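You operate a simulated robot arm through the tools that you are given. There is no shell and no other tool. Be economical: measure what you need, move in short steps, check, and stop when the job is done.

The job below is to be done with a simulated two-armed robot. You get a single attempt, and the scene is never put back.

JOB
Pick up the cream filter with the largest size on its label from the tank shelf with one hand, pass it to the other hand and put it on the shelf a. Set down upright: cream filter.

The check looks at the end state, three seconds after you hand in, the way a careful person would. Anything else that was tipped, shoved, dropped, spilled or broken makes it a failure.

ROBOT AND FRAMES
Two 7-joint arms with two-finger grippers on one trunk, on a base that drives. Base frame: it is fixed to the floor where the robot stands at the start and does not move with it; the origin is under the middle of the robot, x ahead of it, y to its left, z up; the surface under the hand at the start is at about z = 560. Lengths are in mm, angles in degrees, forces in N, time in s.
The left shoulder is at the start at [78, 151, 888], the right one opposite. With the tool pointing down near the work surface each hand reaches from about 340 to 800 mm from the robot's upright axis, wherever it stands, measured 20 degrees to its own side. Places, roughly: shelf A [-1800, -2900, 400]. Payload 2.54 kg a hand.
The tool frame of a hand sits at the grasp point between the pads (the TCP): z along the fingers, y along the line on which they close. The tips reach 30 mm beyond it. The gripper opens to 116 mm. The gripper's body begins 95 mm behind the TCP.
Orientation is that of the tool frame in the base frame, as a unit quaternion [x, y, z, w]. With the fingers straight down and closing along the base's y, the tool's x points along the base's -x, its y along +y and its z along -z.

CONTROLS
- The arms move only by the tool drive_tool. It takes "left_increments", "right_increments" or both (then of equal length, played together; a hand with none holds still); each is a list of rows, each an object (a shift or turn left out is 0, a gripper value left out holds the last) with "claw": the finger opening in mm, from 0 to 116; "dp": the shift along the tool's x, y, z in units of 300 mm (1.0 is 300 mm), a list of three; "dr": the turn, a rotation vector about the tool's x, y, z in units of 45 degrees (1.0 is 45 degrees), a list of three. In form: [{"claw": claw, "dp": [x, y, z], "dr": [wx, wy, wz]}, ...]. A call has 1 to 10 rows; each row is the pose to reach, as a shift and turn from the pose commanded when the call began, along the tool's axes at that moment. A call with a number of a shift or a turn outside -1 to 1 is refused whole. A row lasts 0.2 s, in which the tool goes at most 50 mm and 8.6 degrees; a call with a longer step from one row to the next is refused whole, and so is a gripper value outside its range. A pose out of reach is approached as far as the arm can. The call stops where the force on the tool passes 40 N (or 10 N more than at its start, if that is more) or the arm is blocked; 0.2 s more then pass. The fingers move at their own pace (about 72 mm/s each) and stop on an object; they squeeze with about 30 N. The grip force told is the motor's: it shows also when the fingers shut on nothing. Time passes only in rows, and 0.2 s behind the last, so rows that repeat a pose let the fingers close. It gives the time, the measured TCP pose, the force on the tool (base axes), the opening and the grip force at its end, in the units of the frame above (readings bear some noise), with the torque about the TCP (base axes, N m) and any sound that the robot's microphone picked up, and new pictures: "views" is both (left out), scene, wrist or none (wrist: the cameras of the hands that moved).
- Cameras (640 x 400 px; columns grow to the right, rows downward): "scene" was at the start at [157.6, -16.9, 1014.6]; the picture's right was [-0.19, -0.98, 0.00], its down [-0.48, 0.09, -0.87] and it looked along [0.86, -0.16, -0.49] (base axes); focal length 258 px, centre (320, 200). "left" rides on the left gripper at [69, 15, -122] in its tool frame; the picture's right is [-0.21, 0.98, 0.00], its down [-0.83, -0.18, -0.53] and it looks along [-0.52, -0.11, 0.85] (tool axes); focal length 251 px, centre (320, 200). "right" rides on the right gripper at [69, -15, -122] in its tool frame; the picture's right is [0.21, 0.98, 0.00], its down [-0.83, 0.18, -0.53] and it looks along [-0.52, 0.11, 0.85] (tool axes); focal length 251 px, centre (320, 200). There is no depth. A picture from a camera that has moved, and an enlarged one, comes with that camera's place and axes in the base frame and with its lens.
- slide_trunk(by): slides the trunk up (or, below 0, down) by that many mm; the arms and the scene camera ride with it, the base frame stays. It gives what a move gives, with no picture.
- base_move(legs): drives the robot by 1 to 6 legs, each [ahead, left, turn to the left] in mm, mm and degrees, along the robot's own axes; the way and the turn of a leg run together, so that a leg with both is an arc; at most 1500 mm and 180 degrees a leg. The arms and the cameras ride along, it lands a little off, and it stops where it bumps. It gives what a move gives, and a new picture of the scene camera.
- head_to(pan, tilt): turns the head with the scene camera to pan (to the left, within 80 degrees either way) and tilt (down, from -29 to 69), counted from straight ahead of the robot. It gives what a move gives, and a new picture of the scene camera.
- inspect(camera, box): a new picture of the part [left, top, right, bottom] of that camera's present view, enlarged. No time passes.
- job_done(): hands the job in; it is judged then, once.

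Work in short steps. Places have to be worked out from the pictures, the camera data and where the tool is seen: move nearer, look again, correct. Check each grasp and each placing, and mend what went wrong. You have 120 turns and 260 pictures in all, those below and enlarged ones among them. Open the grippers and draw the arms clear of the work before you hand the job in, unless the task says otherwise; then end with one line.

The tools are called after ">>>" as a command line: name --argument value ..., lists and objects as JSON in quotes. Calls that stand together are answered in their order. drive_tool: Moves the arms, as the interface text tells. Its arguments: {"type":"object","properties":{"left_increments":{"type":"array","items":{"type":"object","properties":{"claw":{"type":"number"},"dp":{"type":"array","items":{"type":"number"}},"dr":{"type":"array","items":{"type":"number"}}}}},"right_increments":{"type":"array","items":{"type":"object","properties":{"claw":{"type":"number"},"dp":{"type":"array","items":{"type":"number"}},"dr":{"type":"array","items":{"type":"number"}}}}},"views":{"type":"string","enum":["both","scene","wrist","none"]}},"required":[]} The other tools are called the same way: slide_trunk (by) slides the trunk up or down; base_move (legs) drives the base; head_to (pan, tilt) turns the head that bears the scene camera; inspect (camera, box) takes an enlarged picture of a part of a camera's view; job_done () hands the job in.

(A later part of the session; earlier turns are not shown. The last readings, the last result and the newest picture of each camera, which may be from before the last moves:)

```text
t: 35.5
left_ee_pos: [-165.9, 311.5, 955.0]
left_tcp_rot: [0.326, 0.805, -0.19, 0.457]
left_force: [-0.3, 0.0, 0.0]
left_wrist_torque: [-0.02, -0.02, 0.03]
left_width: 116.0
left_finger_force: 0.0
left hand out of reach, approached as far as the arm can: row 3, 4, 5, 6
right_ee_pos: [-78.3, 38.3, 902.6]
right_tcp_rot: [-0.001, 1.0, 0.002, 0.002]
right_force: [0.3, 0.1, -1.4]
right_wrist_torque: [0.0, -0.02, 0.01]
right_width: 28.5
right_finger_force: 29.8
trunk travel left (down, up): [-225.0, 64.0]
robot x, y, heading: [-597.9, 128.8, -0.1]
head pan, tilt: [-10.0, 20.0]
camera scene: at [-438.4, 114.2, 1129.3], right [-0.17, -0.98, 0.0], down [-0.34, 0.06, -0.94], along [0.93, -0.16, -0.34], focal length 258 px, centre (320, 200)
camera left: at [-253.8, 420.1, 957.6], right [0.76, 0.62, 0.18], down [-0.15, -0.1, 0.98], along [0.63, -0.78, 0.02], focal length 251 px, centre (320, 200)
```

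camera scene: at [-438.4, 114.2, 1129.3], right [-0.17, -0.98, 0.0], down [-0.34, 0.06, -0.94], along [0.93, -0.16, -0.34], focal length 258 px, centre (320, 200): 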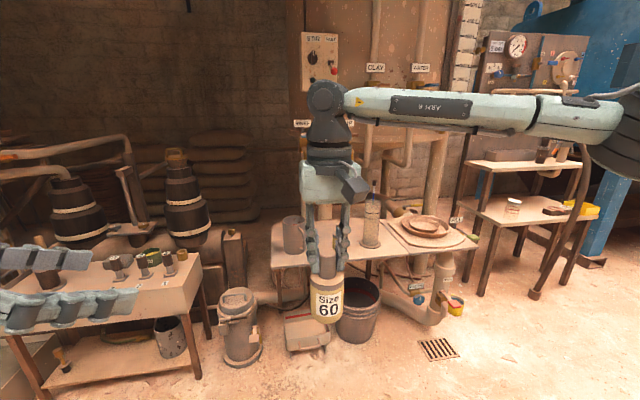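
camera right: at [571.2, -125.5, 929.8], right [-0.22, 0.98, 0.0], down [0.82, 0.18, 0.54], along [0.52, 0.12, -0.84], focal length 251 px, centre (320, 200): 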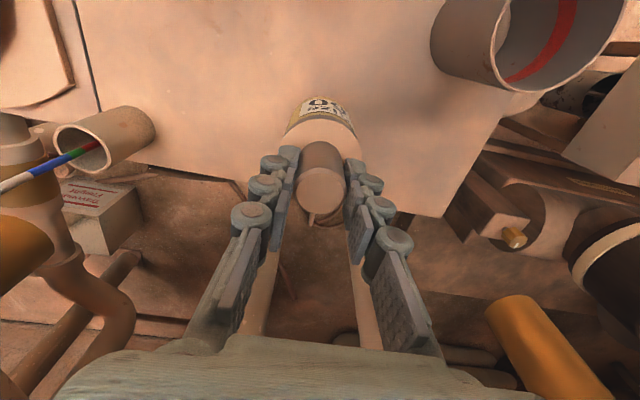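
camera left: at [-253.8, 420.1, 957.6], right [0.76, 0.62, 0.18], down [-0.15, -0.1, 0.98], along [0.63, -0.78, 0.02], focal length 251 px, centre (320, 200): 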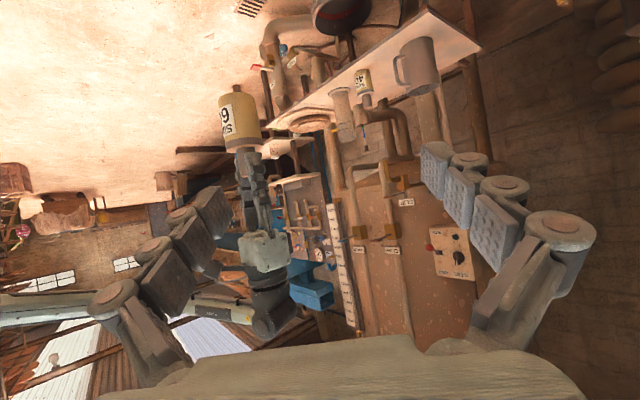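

Left orientation reached exactly (pointing [0.61,-0.60,-0.51]). The left camera confirms the filter body centre near [-78, 38, 820]. Move the left hand to a point 120 mm back along its approach.

>>> drive_tool --left_increments '[{"dp": [-0.008, -0.088, 0.11], "claw": 100}, {"dp": [-0.016, -0.176, 0.221]}, {"dp": [-0.024, -0.264, 0.331]}, {"dp": [-0.033, -0.352, 0.442]}, {"dp": [-0.041, -0.44, 0.553]}, {"dp": [-0.041, -0.44, 0.553]}]' --views "both"

```text
t: 36.9
left_ee_pos: [-143.8, 105.4, 882.3]
left_tcp_rot: [0.331, 0.8, -0.192, 0.462]
left_force: [-0.7, -0.4, -0.2]
left_wrist_torque: [-0.01, -0.01, 0.02]
left_width: 100.1
left_finger_force: 0.1
left hand out of reach, approached as far as the arm can: row 1, 2, 3, 4, 5, 6
right_ee_pos: [-77.9, 38.1, 903.6]
right_tcp_rot: [0.0, 1.0, 0.001, 0.002]
right_force: [1.3, -1.0, 0.0]
right_wrist_torque: [-0.01, 0.01, 0.0]
right_width: 28.4
right_finger_force: 30.2
trunk travel left (down, up): [-225.0, 64.0]
robot x, y, heading: [-595.7, 131.3, 0.0]
head pan, tilt: [-10.0, 20.0]
camera scene: at [-438.4, 114.3, 1129.3], right [-0.17, -0.98, 0.0], down [-0.34, 0.06, -0.94], along [0.93, -0.16, -0.34], focal length 258 px, centre (320, 200)
camera left: at [-230.7, 216.0, 884.3], right [0.77, 0.62, 0.19], down [-0.16, -0.09, 0.98], along [0.62, -0.78, 0.03], focal length 251 px, centre (320, 200)
```

scene: 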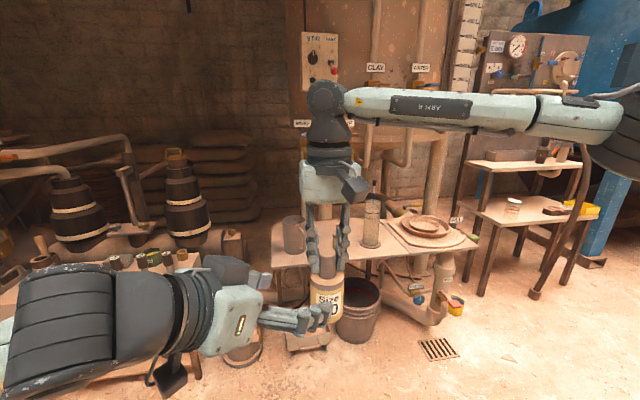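
left: 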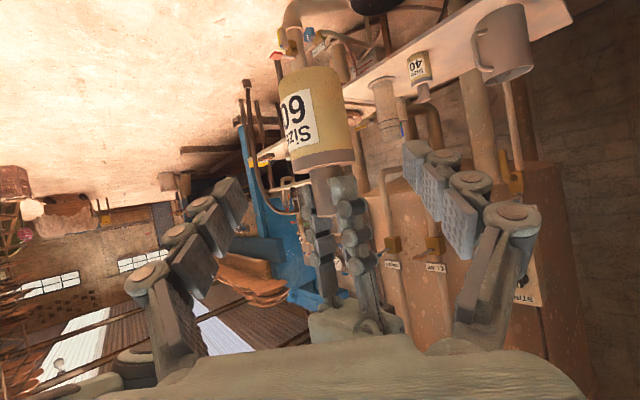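

Aligned. Advance 114 mm along the approach so the open fingers straddle the filter body.

>>> drive_tool --left_increments '[{"dp": [0.011, -0.001, 0.127]}, {"dp": [0.022, -0.002, 0.254]}, {"dp": [0.034, -0.003, 0.381]}, {"dp": [0.034, -0.003, 0.381]}]' --views "both"

```text
t: 37.9
left_ee_pos: [-77.2, 39.0, 818.0]
left_tcp_rot: [0.331, 0.8, -0.191, 0.462]
left_force: [0.1, 0.3, 0.8]
left_wrist_torque: [-0.02, -0.03, 0.02]
left_width: 100.0
left_finger_force: 0.1
right_ee_pos: [-78.6, 38.4, 904.3]
right_tcp_rot: [-0.001, 1.0, 0.003, 0.001]
right_force: [-0.2, 0.4, -0.8]
right_wrist_torque: [0.0, -0.03, 0.02]
right_width: 28.7
right_finger_force: 30.4
trunk travel left (down, up): [-225.0, 64.0]
robot x, y, heading: [-597.1, 132.4, -0.1]
head pan, tilt: [-10.0, 20.0]
camera scene: at [-438.4, 114.3, 1129.3], right [-0.17, -0.98, 0.0], down [-0.34, 0.06, -0.94], along [0.93, -0.16, -0.34], focal length 258 px, centre (320, 200)
camera left: at [-163.9, 148.9, 819.3], right [0.77, 0.62, 0.19], down [-0.16, -0.09, 0.98], along [0.62, -0.78, 0.03], focal length 251 px, centre (320, 200)
```

scene: 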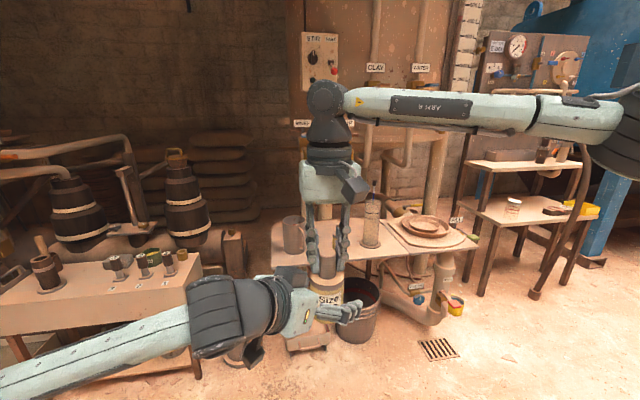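
left: 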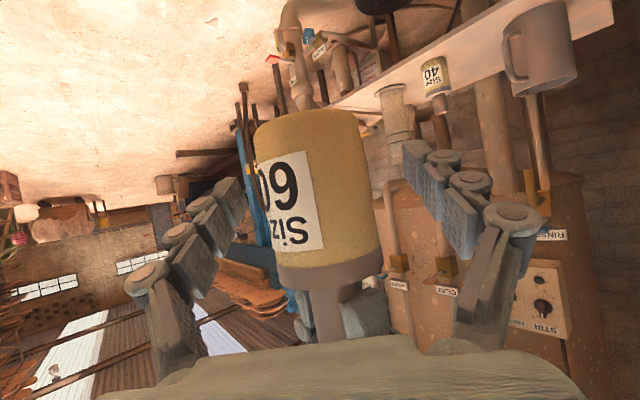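

The body sits between the left pads. Close the left hand.

>>> drive_tool --left_increments '[{"claw": 40}, {"claw": 40}, {"claw": 40}, {"claw": 40}, {"claw": 40}]' --views "wrist"

```text
t: 39.1
left_ee_pos: [-77.9, 39.6, 818.0]
left_tcp_rot: [0.331, 0.8, -0.191, 0.462]
left_force: [-8.0, -4.1, 2.4]
left_wrist_torque: [0.19, -0.19, -0.2]
left_width: 54.3
left_finger_force: 29.7
right_ee_pos: [-78.4, 37.8, 903.5]
right_tcp_rot: [0.0, 1.0, 0.002, 0.001]
right_force: [8.4, 3.4, -3.0]
right_wrist_torque: [0.17, -0.52, 0.11]
right_width: 28.6
right_finger_force: 30.1
trunk travel left (down, up): [-225.0, 64.0]
robot x, y, heading: [-600.4, 130.7, 0.0]
head pan, tilt: [-10.0, 20.0]
camera left: at [-164.7, 148.7, 819.6], right [0.77, 0.61, 0.18], down [-0.16, -0.09, 0.98], along [0.62, -0.78, 0.03], focal length 251 px, centre (320, 200)
```

left: 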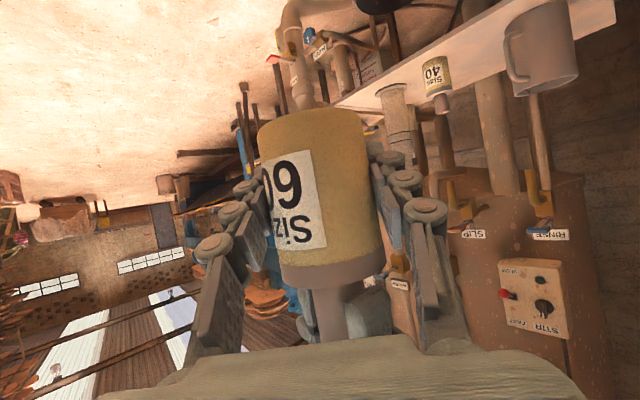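

Both hands hold it. Release with the right and lift it straight off the handle.

>>> drive_tool --right_increments '[{"claw": 70}, {"claw": 70}, {"claw": 70}, {"claw": 70, "dp": [0, 0, -0.1]}, {"dp": [0, 0, -0.2]}, {"dp": [0, 0, -0.3]}]' --views "both"

```text
t: 40.5
left_ee_pos: [-76.4, 39.6, 818.2]
left_tcp_rot: [0.331, 0.8, -0.192, 0.461]
left_force: [-0.1, -0.9, 0.0]
left_wrist_torque: [-0.01, 0.01, 0.01]
left_width: 54.5
left_finger_force: 30.0
right_ee_pos: [-75.9, 23.2, 964.4]
right_tcp_rot: [0.001, 1.0, 0.002, 0.001]
right_force: [-0.4, 0.1, 0.0]
right_wrist_torque: [-0.02, 0.02, 0.02]
right_width: 69.9
right_finger_force: 0.1
right hand out of reach, approached as far as the arm can: row 4, 5, 6
trunk travel left (down, up): [-225.0, 64.0]
robot x, y, heading: [-599.7, 131.4, -0.0]
head pan, tilt: [-10.0, 20.0]
camera scene: at [-438.2, 114.2, 1129.2], right [-0.17, -0.98, 0.0], down [-0.34, 0.06, -0.94], along [0.93, -0.16, -0.34], focal length 258 px, centre (320, 200)
camera right: at [-144.3, 8.3, 1087.2], right [-0.21, 0.98, 0.0], down [0.83, 0.18, 0.54], along [0.52, 0.12, -0.84], focal length 251 px, centre (320, 200)
```

scene: 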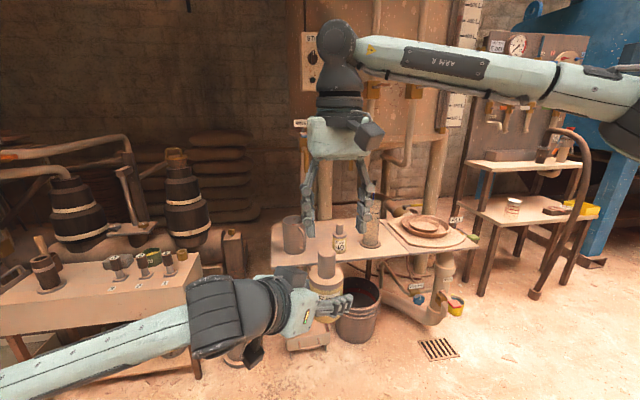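
right: 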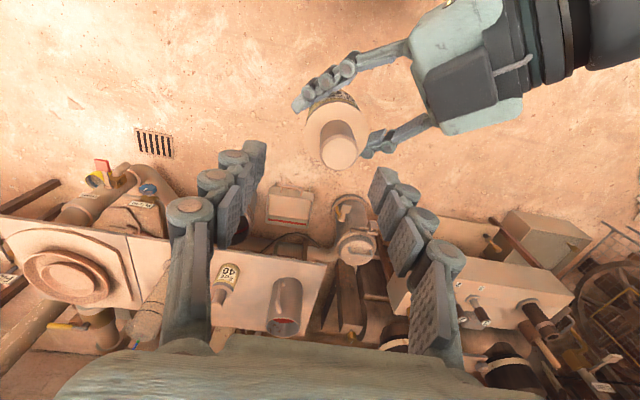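

The left hand now holds the filter alone. I retract the right hand to its own side, then turn the robot 90° right and look for shelf A.

>>> drive_tool --right_increments '[{"dp": [0.07, -0.11, 0]}, {"dp": [0.14, -0.22, 0]}, {"dp": [0.21, -0.33, 0]}, {"dp": [0.28, -0.44, 0]}, {"dp": [0.35, -0.55, 0]}]' --views "none"

>>> base_move --legs '[[0, 0, -100]]'

>>> head_to --pan -25 --tilt 18

```text
t: 41.7
left_ee_pos: [-78.2, 39.1, 817.4]
left_tcp_rot: [0.331, 0.801, -0.19, 0.462]
left_force: [-0.5, -0.6, 0.2]
left_wrist_torque: [0.0, 0.04, 0.0]
left_width: 54.3
left_finger_force: 30.6
right_ee_pos: [-182.0, -141.5, 965.8]
right_tcp_rot: [0.0, 1.0, 0.002, 0.002]
right_force: [0.2, 0.9, -0.2]
right_wrist_torque: [-0.01, 0.01, -0.02]
right_width: 69.8
right_finger_force: 0.1
trunk travel left (down, up): [-225.0, 64.0]
robot x, y, heading: [-596.0, 135.2, -0.0]
head pan, tilt: [-10.0, 20.0]
```

```text
t: 46.5
left_ee_pos: [-775.3, -368.2, 818.3]
left_tcp_rot: [0.825, 0.264, -0.476, 0.152]
left_force: [-0.2, -0.7, -0.2]
left_wrist_torque: [0.01, -0.01, 0.01]
left_width: 54.5
left_finger_force: 29.3
right_ee_pos: [-936.9, -235.7, 965.3]
right_tcp_rot: [0.763, 0.646, 0.0, 0.001]
right_force: [0.1, 0.0, 0.6]
right_wrist_torque: [0.02, 0.01, -0.02]
right_width: 69.9
right_finger_force: 0.0
trunk travel left (down, up): [-225.0, 64.0]
robot x, y, heading: [-596.0, 131.0, -99.5]
head pan, tilt: [-10.0, 20.0]
camera scene: at [-640.6, -24.4, 1129.3], right [-0.94, 0.33, 0.0], down [0.11, 0.32, -0.94], along [-0.31, -0.89, -0.34], focal length 258 px, centre (320, 200)
```

scene: 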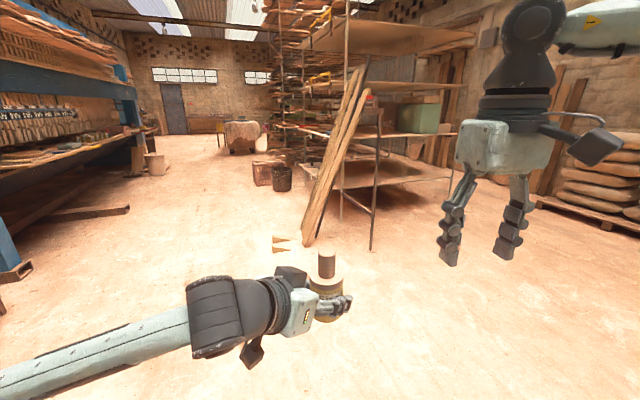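

```text
t: 47.2
left_ee_pos: [-774.2, -369.8, 818.6]
left_tcp_rot: [0.825, 0.265, -0.476, 0.152]
left_force: [0.2, -1.1, 0.1]
left_wrist_torque: [0.0, 0.0, -0.01]
left_width: 54.7
left_finger_force: 30.3
right_ee_pos: [-936.5, -236.4, 964.9]
right_tcp_rot: [0.764, 0.645, -0.001, 0.001]
right_force: [-0.2, 0.1, -0.4]
right_wrist_torque: [-0.03, 0.04, -0.03]
right_width: 69.8
right_finger_force: 0.1
trunk travel left (down, up): [-225.0, 64.0]
robot x, y, heading: [-600.7, 129.9, -99.3]
head pan, tilt: [-25.0, 18.0]
camera scene: at [-662.3, -13.5, 1132.5], right [-0.82, 0.57, 0.0], down [0.18, 0.25, -0.95], along [-0.54, -0.78, -0.31], focal length 258 px, centre (320, 200)
```

scene: 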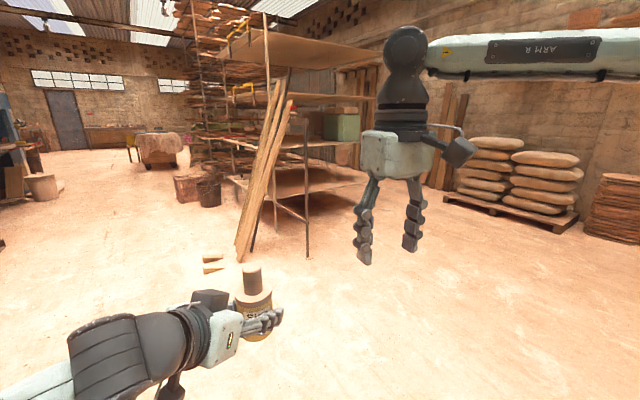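

Boards lean at the near end of the rack around [-1180,-1940]; the rack faces +x. I drive down the free aisle to about [-450,-2700], then turn to face the rack.

>>> base_move --legs '[[1385, 303, 0], [1385, 303, 0], [0, 0, -80]]'

>>> head_to --pan 0 --tilt 22

```text
t: 64.5
left_ee_pos: [-996.7, -2607.5, 818.9]
left_tcp_rot: [0.797, -0.339, -0.46, -0.196]
left_force: [-0.1, 0.1, -0.2]
left_wrist_torque: [0.01, -0.02, -0.03]
left_width: 54.3
left_finger_force: 30.4
right_ee_pos: [-887.7, -2427.8, 965.1]
right_tcp_rot: [1.0, -0.01, 0.0, 0.001]
right_force: [0.3, -0.5, 0.5]
right_wrist_torque: [-0.02, -0.04, -0.01]
right_width: 69.8
right_finger_force: 0.1
trunk travel left (down, up): [-225.0, 64.0]
robot x, y, heading: [-478.8, -2707.6, 179.1]
head pan, tilt: [-25.0, 18.0]
camera scene: at [-627.6, -2664.9, 1132.6], right [0.44, 0.9, 0.0], down [0.28, -0.14, -0.95], along [-0.85, 0.42, -0.31], focal length 258 px, centre (320, 200)
```

scene: 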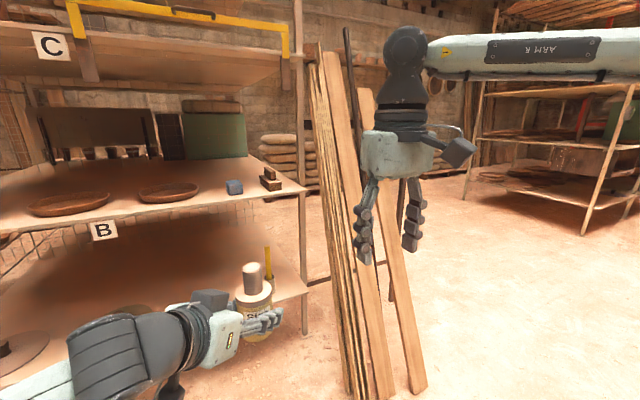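

```text
t: 65.4
left_ee_pos: [-996.7, -2606.9, 818.1]
left_tcp_rot: [0.797, -0.339, -0.46, -0.196]
left_force: [0.8, -0.7, 0.3]
left_wrist_torque: [0.02, 0.01, 0.0]
left_width: 54.2
left_finger_force: 30.5
right_ee_pos: [-886.2, -2426.1, 964.2]
right_tcp_rot: [1.0, -0.011, -0.001, 0.001]
right_force: [0.0, 0.8, 0.0]
right_wrist_torque: [0.02, -0.01, 0.0]
right_width: 69.7
right_finger_force: 0.1
trunk travel left (down, up): [-225.0, 64.0]
robot x, y, heading: [-480.4, -2709.6, 178.8]
head pan, tilt: [0.0, 22.0]
camera scene: at [-636.6, -2704.2, 1126.1], right [0.02, 1.0, 0.0], down [0.37, -0.01, -0.93], along [-0.93, 0.02, -0.37], focal length 258 px, centre (320, 200)
```

scene: 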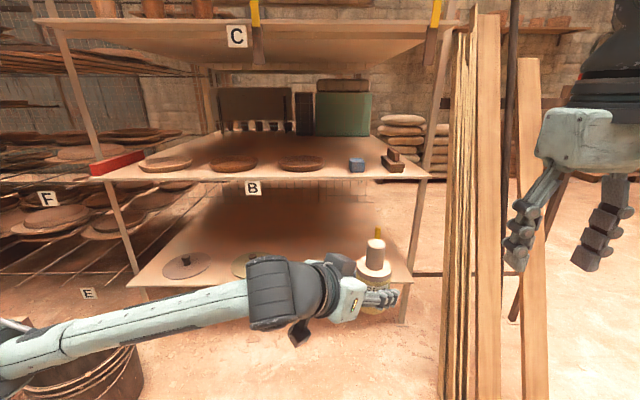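

Shelf A is at z≈400 with front edge x≈-1500, y from about -3490 to -2320, and ~460 mm clear height below B. The arm hides part of it; I lower the left hand 150 mm and look.

>>> drive_tool --left_increments '[{"dp": [0.108, 0, 0.062]}, {"dp": [0.216, 0, 0.125]}, {"dp": [0.325, 0, 0.187]}, {"dp": [0.433, 0, 0.25]}, {"dp": [0.433, 0, 0.25]}]' --views "both"

>>> inspect --camera "scene" --box '[110, 180, 430, 380]'

```text
t: 66.6
left_ee_pos: [-998.1, -2604.8, 667.6]
left_tcp_rot: [0.797, -0.339, -0.461, -0.196]
left_force: [0.1, -0.4, 0.0]
left_wrist_torque: [0.05, -0.02, 0.0]
left_width: 54.2
left_finger_force: 29.7
right_ee_pos: [-887.6, -2427.0, 965.3]
right_tcp_rot: [1.0, -0.009, -0.001, 0.0]
right_force: [-0.1, -0.6, -0.2]
right_wrist_torque: [-0.03, 0.0, -0.04]
right_width: 70.0
right_finger_force: 0.0
trunk travel left (down, up): [-225.0, 64.0]
robot x, y, heading: [-479.6, -2707.5, 178.9]
head pan, tilt: [0.0, 22.0]
camera scene: at [-636.8, -2704.2, 1126.1], right [0.02, 1.0, 0.0], down [0.37, -0.01, -0.93], along [-0.93, 0.02, -0.37], focal length 258 px, centre (320, 200)
camera left: at [-910.2, -2717.5, 669.2], right [-0.78, -0.6, 0.19], down [0.16, 0.09, 0.98], along [-0.61, 0.79, 0.03], focal length 251 px, centre (320, 200)
```

scene: 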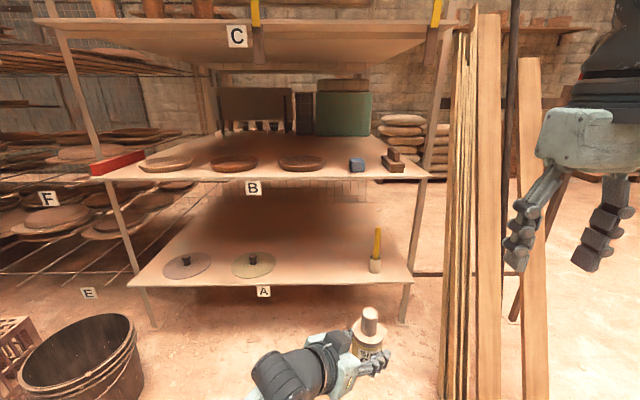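
left: 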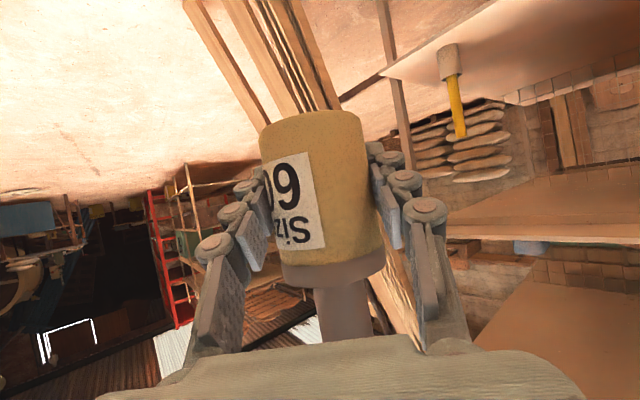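

```text
2.00 times, centred on (270, 280) of scene
camera zoom: at [-636.8, -2704.2, 1126.1], right [0.02, 1.0, 0.0], down [0.37, -0.01, -0.93], along [-0.93, 0.02, -0.37], focal length 516 px, centre (420, 40)
```

zoom: 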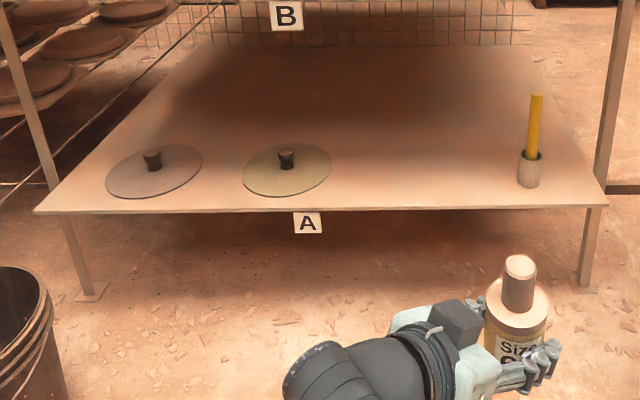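

Free spot between lid and pencil cup: target about [-1580, -2665] on shelf A. First retract the right hand backwards and lower the trunk 150 mm, keeping the filter above shelf height.

>>> drive_tool --right_increments '[{"dp": [0.13, -0.02, 0]}, {"dp": [0.26, -0.04, 0]}, {"dp": [0.39, -0.06, 0]}, {"dp": [0.5, -0.08, 0]}, {"dp": [0.5, -0.08, 0]}]' --views "none"

>>> slide_trunk --by -150

>>> base_move --legs '[[350, 72, 0]]'

```text
t: 67.8
left_ee_pos: [-997.6, -2605.2, 667.9]
left_tcp_rot: [0.797, -0.34, -0.459, -0.197]
left_force: [0.4, 0.7, 0.0]
left_wrist_torque: [0.0, 0.01, 0.0]
left_width: 54.3
left_finger_force: 29.9
right_ee_pos: [-737.4, -2405.1, 963.4]
right_tcp_rot: [1.0, -0.009, -0.002, 0.001]
right_force: [0.2, 0.5, -0.6]
right_wrist_torque: [-0.02, -0.02, -0.02]
right_width: 69.7
right_finger_force: 0.1
trunk travel left (down, up): [-225.0, 64.0]
robot x, y, heading: [-476.4, -2707.3, 178.9]
head pan, tilt: [0.0, 22.0]
```

```text
t: 69.6
left_ee_pos: [-996.9, -2606.3, 517.5]
left_tcp_rot: [0.797, -0.34, -0.458, -0.196]
left_force: [-0.3, -0.7, -0.4]
left_wrist_torque: [-0.01, 0.0, -0.01]
left_width: 54.2
left_finger_force: 30.2
right_ee_pos: [-739.0, -2403.9, 812.8]
right_tcp_rot: [1.0, -0.009, -0.001, 0.001]
right_force: [-0.1, 0.0, 0.5]
right_wrist_torque: [0.0, -0.01, 0.0]
right_width: 70.1
right_finger_force: 0.1
trunk travel left (down, up): [-75.0, 214.0]
robot x, y, heading: [-478.9, -2708.0, 179.2]
head pan, tilt: [0.0, 22.0]
```

```text
t: 71.9
left_ee_pos: [-1354.5, -2667.8, 518.8]
left_tcp_rot: [0.796, -0.341, -0.459, -0.198]
left_force: [0.3, 0.4, 0.5]
left_wrist_torque: [0.02, 0.01, -0.01]
left_width: 54.4
left_finger_force: 30.1
right_ee_pos: [-1092.6, -2466.7, 813.3]
right_tcp_rot: [1.0, -0.013, -0.001, 0.001]
right_force: [-0.1, 0.2, -0.2]
right_wrist_torque: [-0.01, 0.0, 0.0]
right_width: 70.2
right_finger_force: 0.1
trunk travel left (down, up): [-75.0, 214.0]
robot x, y, heading: [-834.2, -2772.8, 178.6]
head pan, tilt: [0.0, 22.0]
camera scene: at [-993.4, -2767.6, 976.1], right [0.02, 1.0, 0.0], down [0.37, -0.01, -0.93], along [-0.93, 0.02, -0.37], focal length 258 px, centre (320, 200)
```

scene: 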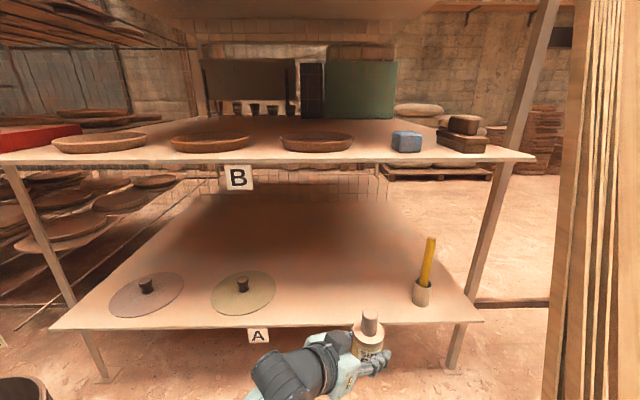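

Approach went fine. I enlarge to measure the shelf's front edge precisely for height.

>>> inspect --camera "scene" --box '[240, 250, 480, 400]'

>>> inspect --camera "left" --box '[0, 0, 640, 400]'

```text
2.67 times, centred on (360, 325) of scene
camera zoom: at [-993.4, -2767.6, 976.1], right [0.02, 1.0, 0.0], down [0.37, -0.01, -0.93], along [-0.93, 0.02, -0.37], focal length 688 px, centre (213, -133)
```

zoom: 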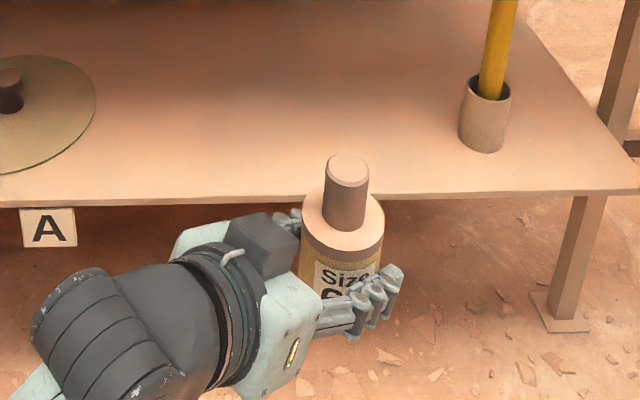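

```text
1.00 times, centred on (320, 200) of left (not enlarged: the box is as wide or as high as the picture)
camera zoom: at [-1266.7, -2779.4, 519.2], right [-0.78, -0.6, 0.19], down [0.16, 0.09, 0.98], along [-0.6, 0.8, 0.03], focal length 251 px, centre (320, 200)
```

zoom: 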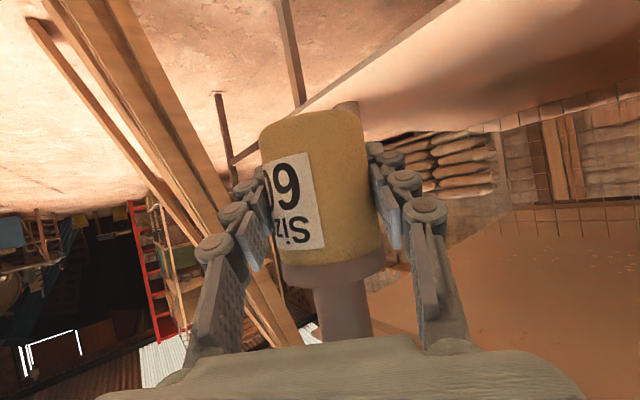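

The two views suggest the shelf may be lower/farther (x≈-1600, z≈320) than the rough figure. I drive 170 mm nearer and look down to measure again.

>>> base_move --legs '[[170, 0, 0]]'

>>> head_to --pan 0 --tilt 40

```text
t: 73.4
left_ee_pos: [-1524.0, -2665.5, 518.4]
left_tcp_rot: [0.797, -0.339, -0.46, -0.197]
left_force: [0.7, 0.5, 0.9]
left_wrist_torque: [0.01, 0.0, 0.0]
left_width: 54.1
left_finger_force: 29.9
right_ee_pos: [-1264.0, -2463.3, 814.5]
right_tcp_rot: [1.0, -0.011, -0.001, 0.0]
right_force: [-0.4, 0.8, 0.2]
right_wrist_torque: [0.0, 0.01, 0.06]
right_width: 69.8
right_finger_force: 0.0
trunk travel left (down, up): [-75.0, 214.0]
robot x, y, heading: [-1009.2, -2770.0, 178.5]
head pan, tilt: [0.0, 22.0]
camera scene: at [-1164.6, -2763.9, 976.1], right [0.02, 1.0, 0.0], down [0.37, -0.01, -0.93], along [-0.93, 0.02, -0.37], focal length 258 px, centre (320, 200)
```

scene: 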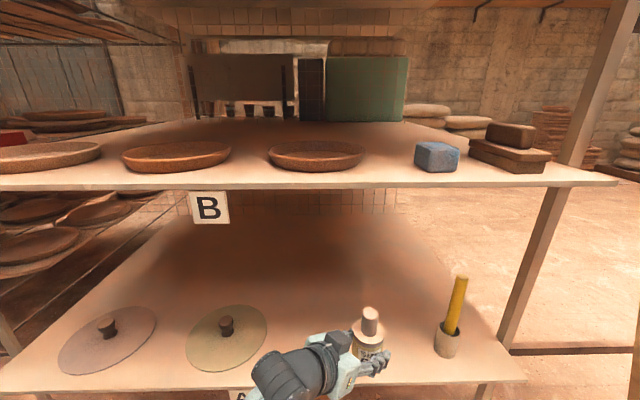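

```text
t: 74.2
left_ee_pos: [-1522.7, -2664.5, 518.2]
left_tcp_rot: [0.797, -0.339, -0.46, -0.196]
left_force: [-0.6, 0.3, 0.0]
left_wrist_torque: [-0.01, 0.04, -0.01]
left_width: 54.2
left_finger_force: 30.0
right_ee_pos: [-1265.8, -2463.5, 813.0]
right_tcp_rot: [1.0, -0.011, 0.0, 0.001]
right_force: [0.0, -0.8, 0.5]
right_wrist_torque: [-0.03, 0.06, -0.01]
right_width: 70.1
right_finger_force: 0.1
trunk travel left (down, up): [-75.0, 214.0]
robot x, y, heading: [-1001.7, -2766.7, 178.8]
head pan, tilt: [0.0, 40.0]
camera scene: at [-1156.8, -2764.0, 947.9], right [0.02, 1.0, 0.0], down [0.64, -0.01, -0.77], along [-0.77, 0.02, -0.64], focal length 258 px, centre (320, 200)
```

scene: 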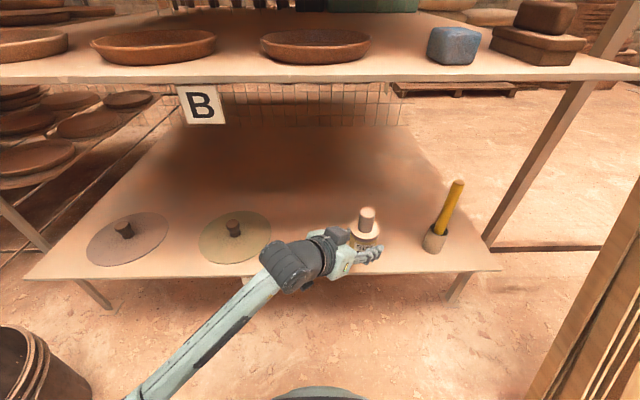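

Triangulating three views: front edge x≈-1565, shelf top z≈340. Filter needs to go ~120 mm further in; drive forward and lower the trunk the remaining 75.

>>> base_move --legs '[[122, 0, 0]]'

>>> slide_trunk --by -75

>>> head_to --pan 5 --tilt 35

>>> inspect --camera "left" --box '[0, 0, 640, 400]'

```text
t: 75.4
left_ee_pos: [-1645.4, -2662.4, 518.0]
left_tcp_rot: [0.797, -0.339, -0.46, -0.196]
left_force: [0.1, 0.2, -0.4]
left_wrist_torque: [0.04, 0.0, 0.01]
left_width: 54.2
left_finger_force: 30.2
right_ee_pos: [-1386.7, -2459.6, 812.9]
right_tcp_rot: [1.0, -0.011, -0.001, 0.001]
right_force: [0.5, 0.2, 0.4]
right_wrist_torque: [0.01, -0.01, -0.02]
right_width: 69.9
right_finger_force: 0.1
trunk travel left (down, up): [-75.0, 214.0]
robot x, y, heading: [-1126.2, -2764.5, 178.7]
head pan, tilt: [0.0, 40.0]
camera scene: at [-1277.9, -2761.5, 947.9], right [0.02, 1.0, 0.0], down [0.64, -0.01, -0.77], along [-0.77, 0.02, -0.64], focal length 258 px, centre (320, 200)
```

scene: 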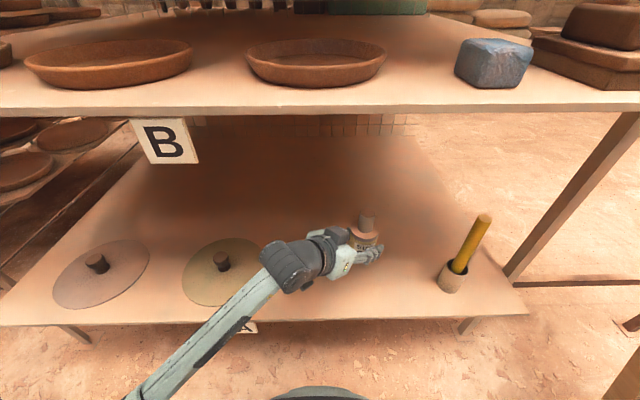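

```text
t: 76.6
left_ee_pos: [-1646.1, -2662.4, 442.9]
left_tcp_rot: [0.796, -0.34, -0.459, -0.197]
left_force: [-0.6, -0.1, -0.2]
left_wrist_torque: [0.06, 0.0, -0.01]
left_width: 54.3
left_finger_force: 29.5
right_ee_pos: [-1386.9, -2461.1, 738.2]
right_tcp_rot: [1.0, -0.011, -0.001, 0.001]
right_force: [-0.1, 0.2, -0.4]
right_wrist_torque: [0.0, 0.03, 0.0]
right_width: 69.9
right_finger_force: 0.2
trunk travel left (down, up): [0.0, 289.0]
robot x, y, heading: [-1124.9, -2763.5, 178.6]
head pan, tilt: [0.0, 40.0]
```

```text
t: 77.2
left_ee_pos: [-1645.2, -2662.5, 442.4]
left_tcp_rot: [0.797, -0.34, -0.459, -0.197]
left_force: [0.2, -0.2, -0.2]
left_wrist_torque: [0.01, 0.02, 0.02]
left_width: 54.2
left_finger_force: 30.0
right_ee_pos: [-1386.5, -2460.1, 738.9]
right_tcp_rot: [1.0, -0.012, 0.0, 0.0]
right_force: [1.0, -0.2, 0.0]
right_wrist_torque: [-0.02, 0.03, 0.0]
right_width: 69.8
right_finger_force: 0.1
trunk travel left (down, up): [0.0, 289.0]
robot x, y, heading: [-1124.7, -2762.2, 178.7]
head pan, tilt: [5.0, 35.0]
camera scene: at [-1280.8, -2769.1, 880.4], right [-0.07, 1.0, 0.0], down [0.57, 0.04, -0.82], along [-0.82, -0.05, -0.57], focal length 258 px, centre (320, 200)
```

scene: 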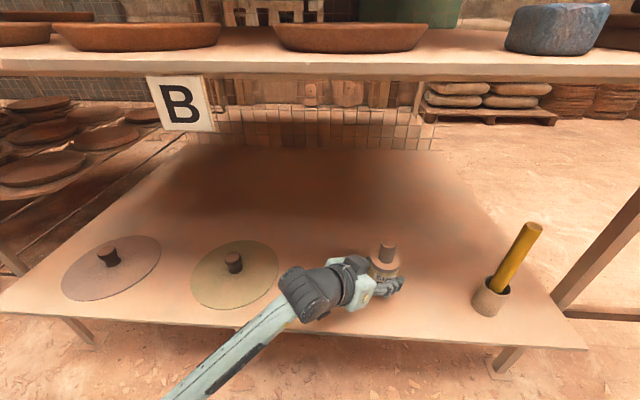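

```text
1.00 times, centred on (320, 200) of left (not enlarged: the box is as wide or as high as the picture)
camera zoom: at [-1558.9, -2773.7, 444.1], right [-0.78, -0.6, 0.18], down [0.16, 0.09, 0.98], along [-0.6, 0.8, 0.03], focal length 251 px, centre (320, 200)
```

zoom: 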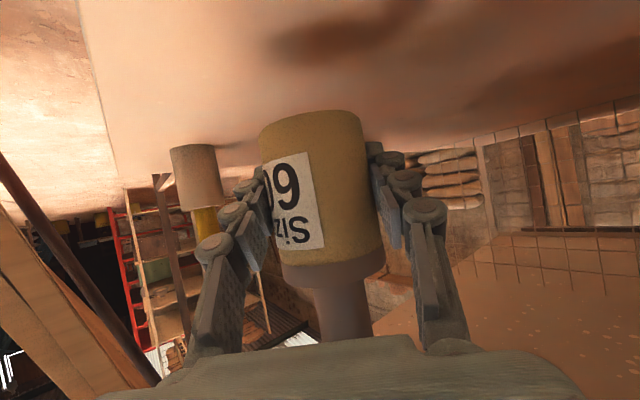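

Filter is above the free patch, ~65 mm up. Lower it by 45 mm with the arm and check.

>>> drive_tool --left_increments '[{"dp": [0.043, 0, 0.025]}, {"dp": [0.087, 0, 0.05]}, {"dp": [0.13, 0, 0.075]}, {"dp": [0.13, 0, 0.075]}]' --views "both"

>>> inspect --camera "scene" --box '[240, 200, 480, 350]'

```text
t: 78.2
left_ee_pos: [-1645.3, -2662.7, 425.7]
left_tcp_rot: [0.797, -0.34, -0.459, -0.198]
left_force: [0.3, -0.1, -0.7]
left_wrist_torque: [0.03, -0.05, 0.0]
left_width: 54.4
left_finger_force: 29.9
left hand out of reach, approached as far as the arm can: row 1, 2, 3, 4
right_ee_pos: [-1386.0, -2460.8, 738.2]
right_tcp_rot: [1.0, -0.011, -0.001, 0.001]
right_force: [-0.4, -0.8, -0.7]
right_wrist_torque: [-0.01, 0.02, -0.03]
right_width: 69.8
right_finger_force: 0.1
trunk travel left (down, up): [0.0, 289.0]
robot x, y, heading: [-1125.2, -2763.5, 178.9]
head pan, tilt: [5.0, 35.0]
camera scene: at [-1280.8, -2769.1, 880.5], right [-0.07, 1.0, 0.0], down [0.57, 0.04, -0.82], along [-0.82, -0.05, -0.57], focal length 258 px, centre (320, 200)
camera left: at [-1559.2, -2775.5, 426.7], right [-0.78, -0.6, 0.18], down [0.16, 0.09, 0.98], along [-0.6, 0.8, 0.03], focal length 251 px, centre (320, 200)
```

scene: 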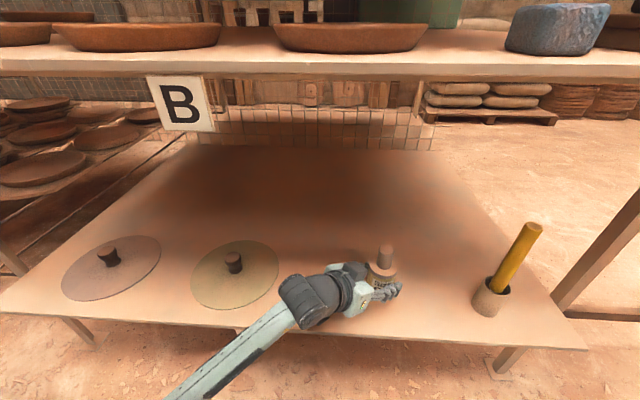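
left: 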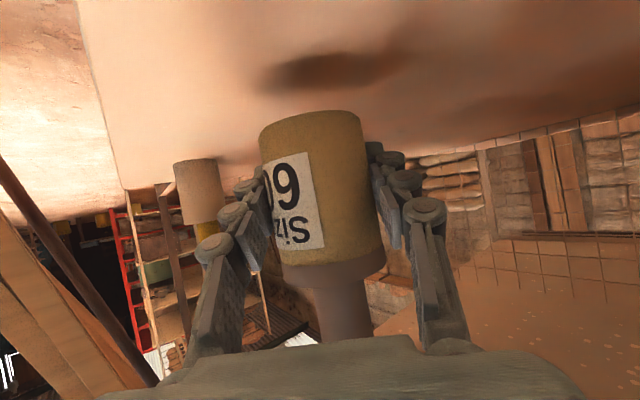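

```text
2.67 times, centred on (360, 275) of scene
camera zoom: at [-1280.8, -2769.1, 880.5], right [-0.07, 1.0, 0.0], down [0.57, 0.04, -0.82], along [-0.82, -0.05, -0.57], focal length 688 px, centre (213, 0)
```

zoom: 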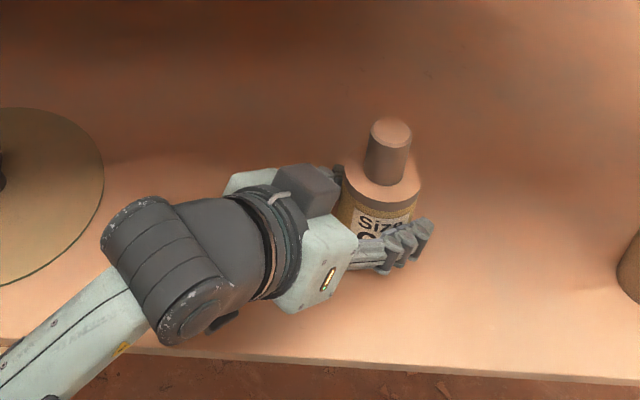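

The arm stops at z 426 short of the ~376 needed, probably a joint limit with the bent elbow. I try extending forward 60 mm, then lowering 38 mm.

>>> drive_tool --left_increments '[{"dp": [-0.035, 0.071, 0.061]}, {"dp": [-0.071, 0.141, 0.122]}, {"dp": [-0.016, 0.141, 0.154]}, {"dp": [0.039, 0.141, 0.186]}, {"dp": [0.039, 0.141, 0.186]}]' --views "none"

```text
t: 79.4
left_ee_pos: [-1707.5, -2660.4, 395.7]
left_tcp_rot: [0.793, -0.339, -0.466, -0.198]
left_force: [-1.5, -0.5, 25.0]
left_wrist_torque: [-0.1, -0.22, -0.02]
left_width: 54.2
left_finger_force: 30.2
right_ee_pos: [-1385.1, -2459.9, 739.6]
right_tcp_rot: [1.0, -0.011, -0.003, 0.001]
right_force: [0.8, -0.1, 0.3]
right_wrist_torque: [0.0, -0.01, 0.0]
right_width: 69.9
right_finger_force: 0.1
trunk travel left (down, up): [0.0, 289.0]
robot x, y, heading: [-1123.5, -2764.0, 178.7]
head pan, tilt: [5.0, 35.0]
```

A 25 N upward force appears at TCP z≈396: the filter probably touched the shelf (top ~360). Check pictures.

>>> drive_tool --left_increments '[{"dp": [-0.012, 0, -0.007]}, {"dp": [-0.012, 0, -0.007]}]' --views "both"

>>> inspect --camera "scene" --box '[260, 190, 500, 340]'

```text
t: 80.0
left_ee_pos: [-1705.6, -2659.9, 394.0]
left_tcp_rot: [0.795, -0.339, -0.463, -0.197]
left_force: [-7.1, 4.0, 20.9]
left_wrist_torque: [0.49, 0.45, 0.07]
left_width: 54.3
left_finger_force: 30.6
right_ee_pos: [-1385.0, -2460.4, 738.9]
right_tcp_rot: [1.0, -0.011, -0.003, 0.001]
right_force: [0.0, -0.5, 0.3]
right_wrist_torque: [0.0, 0.0, -0.02]
right_width: 69.8
right_finger_force: 0.0
trunk travel left (down, up): [0.0, 289.0]
robot x, y, heading: [-1127.8, -2762.2, 178.8]
head pan, tilt: [5.0, 35.0]
camera scene: at [-1279.7, -2769.2, 880.8], right [-0.07, 1.0, 0.0], down [0.57, 0.04, -0.82], along [-0.82, -0.05, -0.57], focal length 258 px, centre (320, 200)
camera left: at [-1619.5, -2772.2, 395.6], right [-0.78, -0.6, 0.19], down [0.17, 0.08, 0.98], along [-0.6, 0.8, 0.04], focal length 251 px, centre (320, 200)
```

scene: 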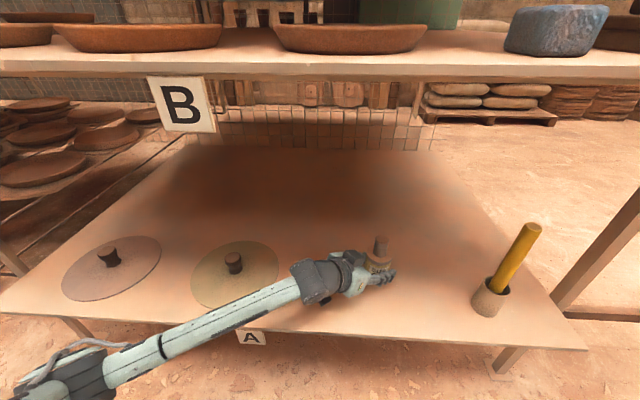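
left: 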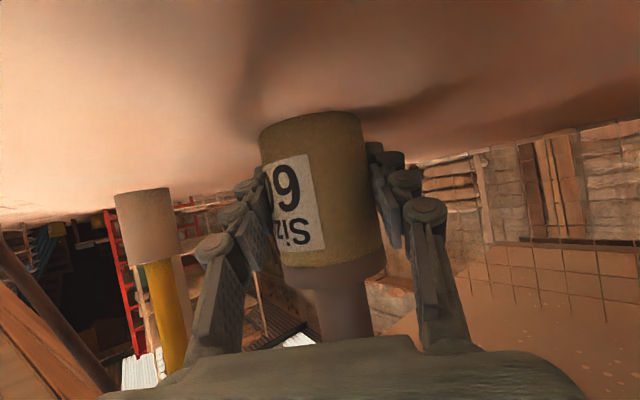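

```text
2.67 times, centred on (380, 265) of scene
camera zoom: at [-1279.7, -2769.2, 880.8], right [-0.07, 1.0, 0.0], down [0.57, 0.04, -0.82], along [-0.82, -0.05, -0.57], focal length 688 px, centre (160, 27)
```

zoom: 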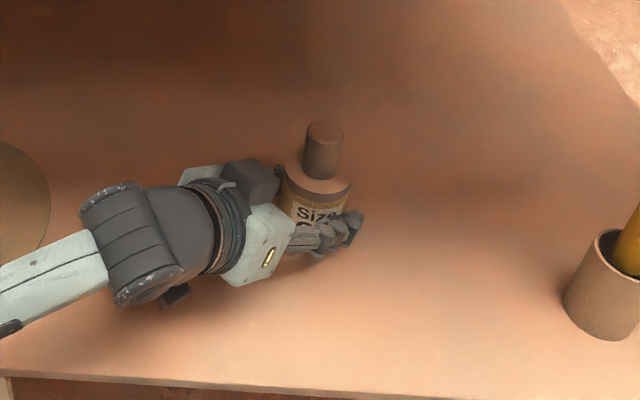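

Torque shows the contact is under the filter's base (not the hand). I ease up a few mm to relax the preload before releasing.

>>> drive_tool --left_increments '[{"dp": [-0.006, 0, -0.0035]}, {"dp": [-0.006, 0, -0.0035]}]' --views "none"

```text
t: 80.6
left_ee_pos: [-1704.9, -2661.1, 395.5]
left_tcp_rot: [0.796, -0.34, -0.461, -0.197]
left_force: [-4.8, 4.0, 18.2]
left_wrist_torque: [0.44, 0.47, 0.01]
left_width: 54.3
left_finger_force: 30.2
right_ee_pos: [-1384.8, -2460.6, 738.6]
right_tcp_rot: [1.0, -0.012, -0.002, 0.001]
right_force: [0.7, 0.5, 0.7]
right_wrist_torque: [-0.03, -0.02, 0.01]
right_width: 70.0
right_finger_force: 0.0
trunk travel left (down, up): [0.0, 289.0]
robot x, y, heading: [-1127.9, -2767.2, 178.6]
head pan, tilt: [5.0, 35.0]
```

Still 18 N; ease up another 3 mm.

>>> drive_tool --left_increments '[{"dp": [-0.009, 0, -0.005]}, {"dp": [-0.009, 0, -0.005]}]' --views "none"

```text
t: 81.2
left_ee_pos: [-1705.1, -2659.8, 395.2]
left_tcp_rot: [0.797, -0.339, -0.459, -0.196]
left_force: [-1.2, 2.5, 10.3]
left_wrist_torque: [0.27, 0.3, -0.01]
left_width: 54.5
left_finger_force: 29.8
right_ee_pos: [-1386.0, -2460.6, 738.6]
right_tcp_rot: [1.0, -0.011, -0.002, 0.001]
right_force: [-0.7, -0.1, -0.7]
right_wrist_torque: [-0.02, 0.03, 0.02]
right_width: 69.9
right_finger_force: 0.0
trunk travel left (down, up): [0.0, 289.0]
robot x, y, heading: [-1126.4, -2766.7, 179.1]
head pan, tilt: [5.0, 35.0]
```

10 N with the hand back at its carried angle. Ease 2.5 mm more, then open the left hand.

>>> drive_tool --left_increments '[{"dp": [-0.0075, 0, -0.004]}, {"dp": [-0.0075, 0, -0.004]}, {"dp": [-0.0075, 0, -0.004], "claw": 62}, {"dp": [-0.0075, 0, -0.004], "claw": 90}, {"dp": [-0.0075, 0, -0.004], "claw": 90}]' --views "both"

>>> inspect --camera "scene" --box '[300, 200, 460, 300]'

```text
t: 82.4
left_ee_pos: [-1705.1, -2660.7, 399.0]
left_tcp_rot: [0.797, -0.339, -0.46, -0.197]
left_force: [-0.1, 0.0, -0.3]
left_wrist_torque: [-0.02, 0.0, 0.01]
left_width: 89.8
left_finger_force: 0.0
right_ee_pos: [-1385.9, -2461.2, 739.3]
right_tcp_rot: [1.0, -0.011, -0.001, 0.001]
right_force: [-0.3, -1.0, 0.0]
right_wrist_torque: [0.01, 0.04, -0.02]
right_width: 70.0
right_finger_force: 0.1
trunk travel left (down, up): [0.0, 289.0]
robot x, y, heading: [-1127.8, -2765.6, 178.6]
head pan, tilt: [5.0, 35.0]
camera scene: at [-1280.8, -2769.1, 880.5], right [-0.07, 1.0, 0.0], down [0.57, 0.04, -0.82], along [-0.82, -0.05, -0.57], focal length 258 px, centre (320, 200)
camera left: at [-1619.1, -2772.6, 400.4], right [-0.78, -0.6, 0.19], down [0.16, 0.09, 0.98], along [-0.6, 0.8, 0.03], focal length 251 px, centre (320, 200)
```

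scene: 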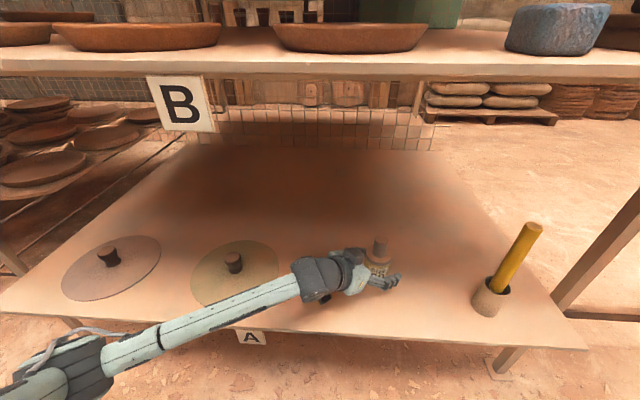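
left: 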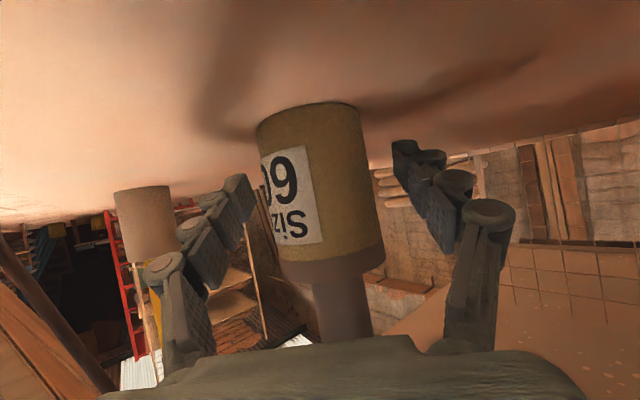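

```text
4.00 times, centred on (380, 250) of scene
camera zoom: at [-1280.8, -2769.1, 880.5], right [-0.07, 1.0, 0.0], down [0.57, 0.04, -0.82], along [-0.82, -0.05, -0.57], focal length 1032 px, centre (80, 0)
```

zoom: 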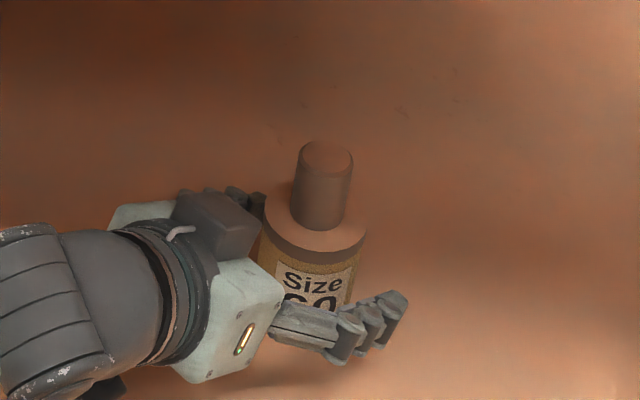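

The filter stands upright, fingers clear of it. Withdraw straight back along the approach 130 mm, watching the force.

>>> drive_tool --left_increments '[{"dp": [0, 0, -0.1]}, {"dp": [0, 0, -0.2]}, {"dp": [0, 0, -0.3]}, {"dp": [0, 0, -0.43]}, {"dp": [0, 0, -0.43]}]' --views "both"

```text
t: 83.6
left_ee_pos: [-1629.9, -2742.4, 463.0]
left_tcp_rot: [0.797, -0.34, -0.459, -0.196]
left_force: [0.5, -0.5, -0.6]
left_wrist_torque: [0.02, -0.04, -0.01]
left_width: 90.3
left_finger_force: 0.0
right_ee_pos: [-1385.9, -2460.0, 738.3]
right_tcp_rot: [1.0, -0.012, -0.001, 0.001]
right_force: [-0.8, 0.4, -0.1]
right_wrist_torque: [0.02, -0.02, 0.01]
right_width: 70.1
right_finger_force: 0.1
trunk travel left (down, up): [0.0, 289.0]
robot x, y, heading: [-1124.0, -2766.8, 178.9]
head pan, tilt: [5.0, 35.0]
camera scene: at [-1280.8, -2769.1, 880.5], right [-0.07, 1.0, 0.0], down [0.57, 0.04, -0.82], along [-0.82, -0.05, -0.57], focal length 258 px, centre (320, 200)
camera left: at [-1543.7, -2853.1, 464.3], right [-0.78, -0.6, 0.18], down [0.16, 0.09, 0.98], along [-0.6, 0.8, 0.03], focal length 251 px, centre (320, 200)
```

scene: 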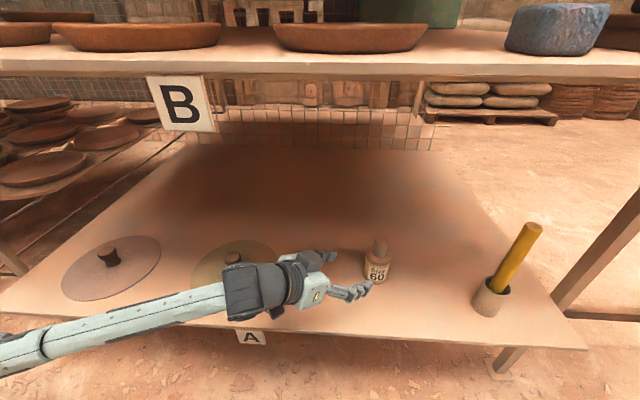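
left: 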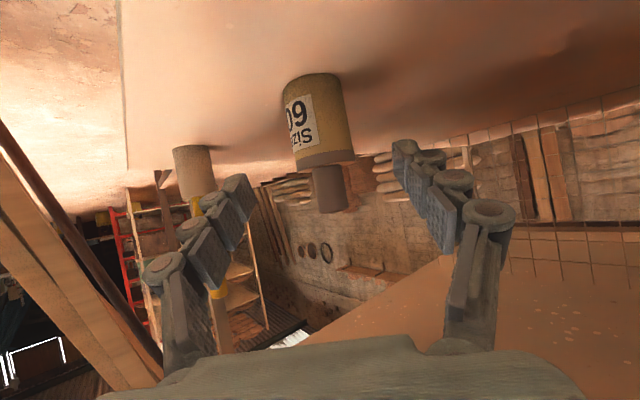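

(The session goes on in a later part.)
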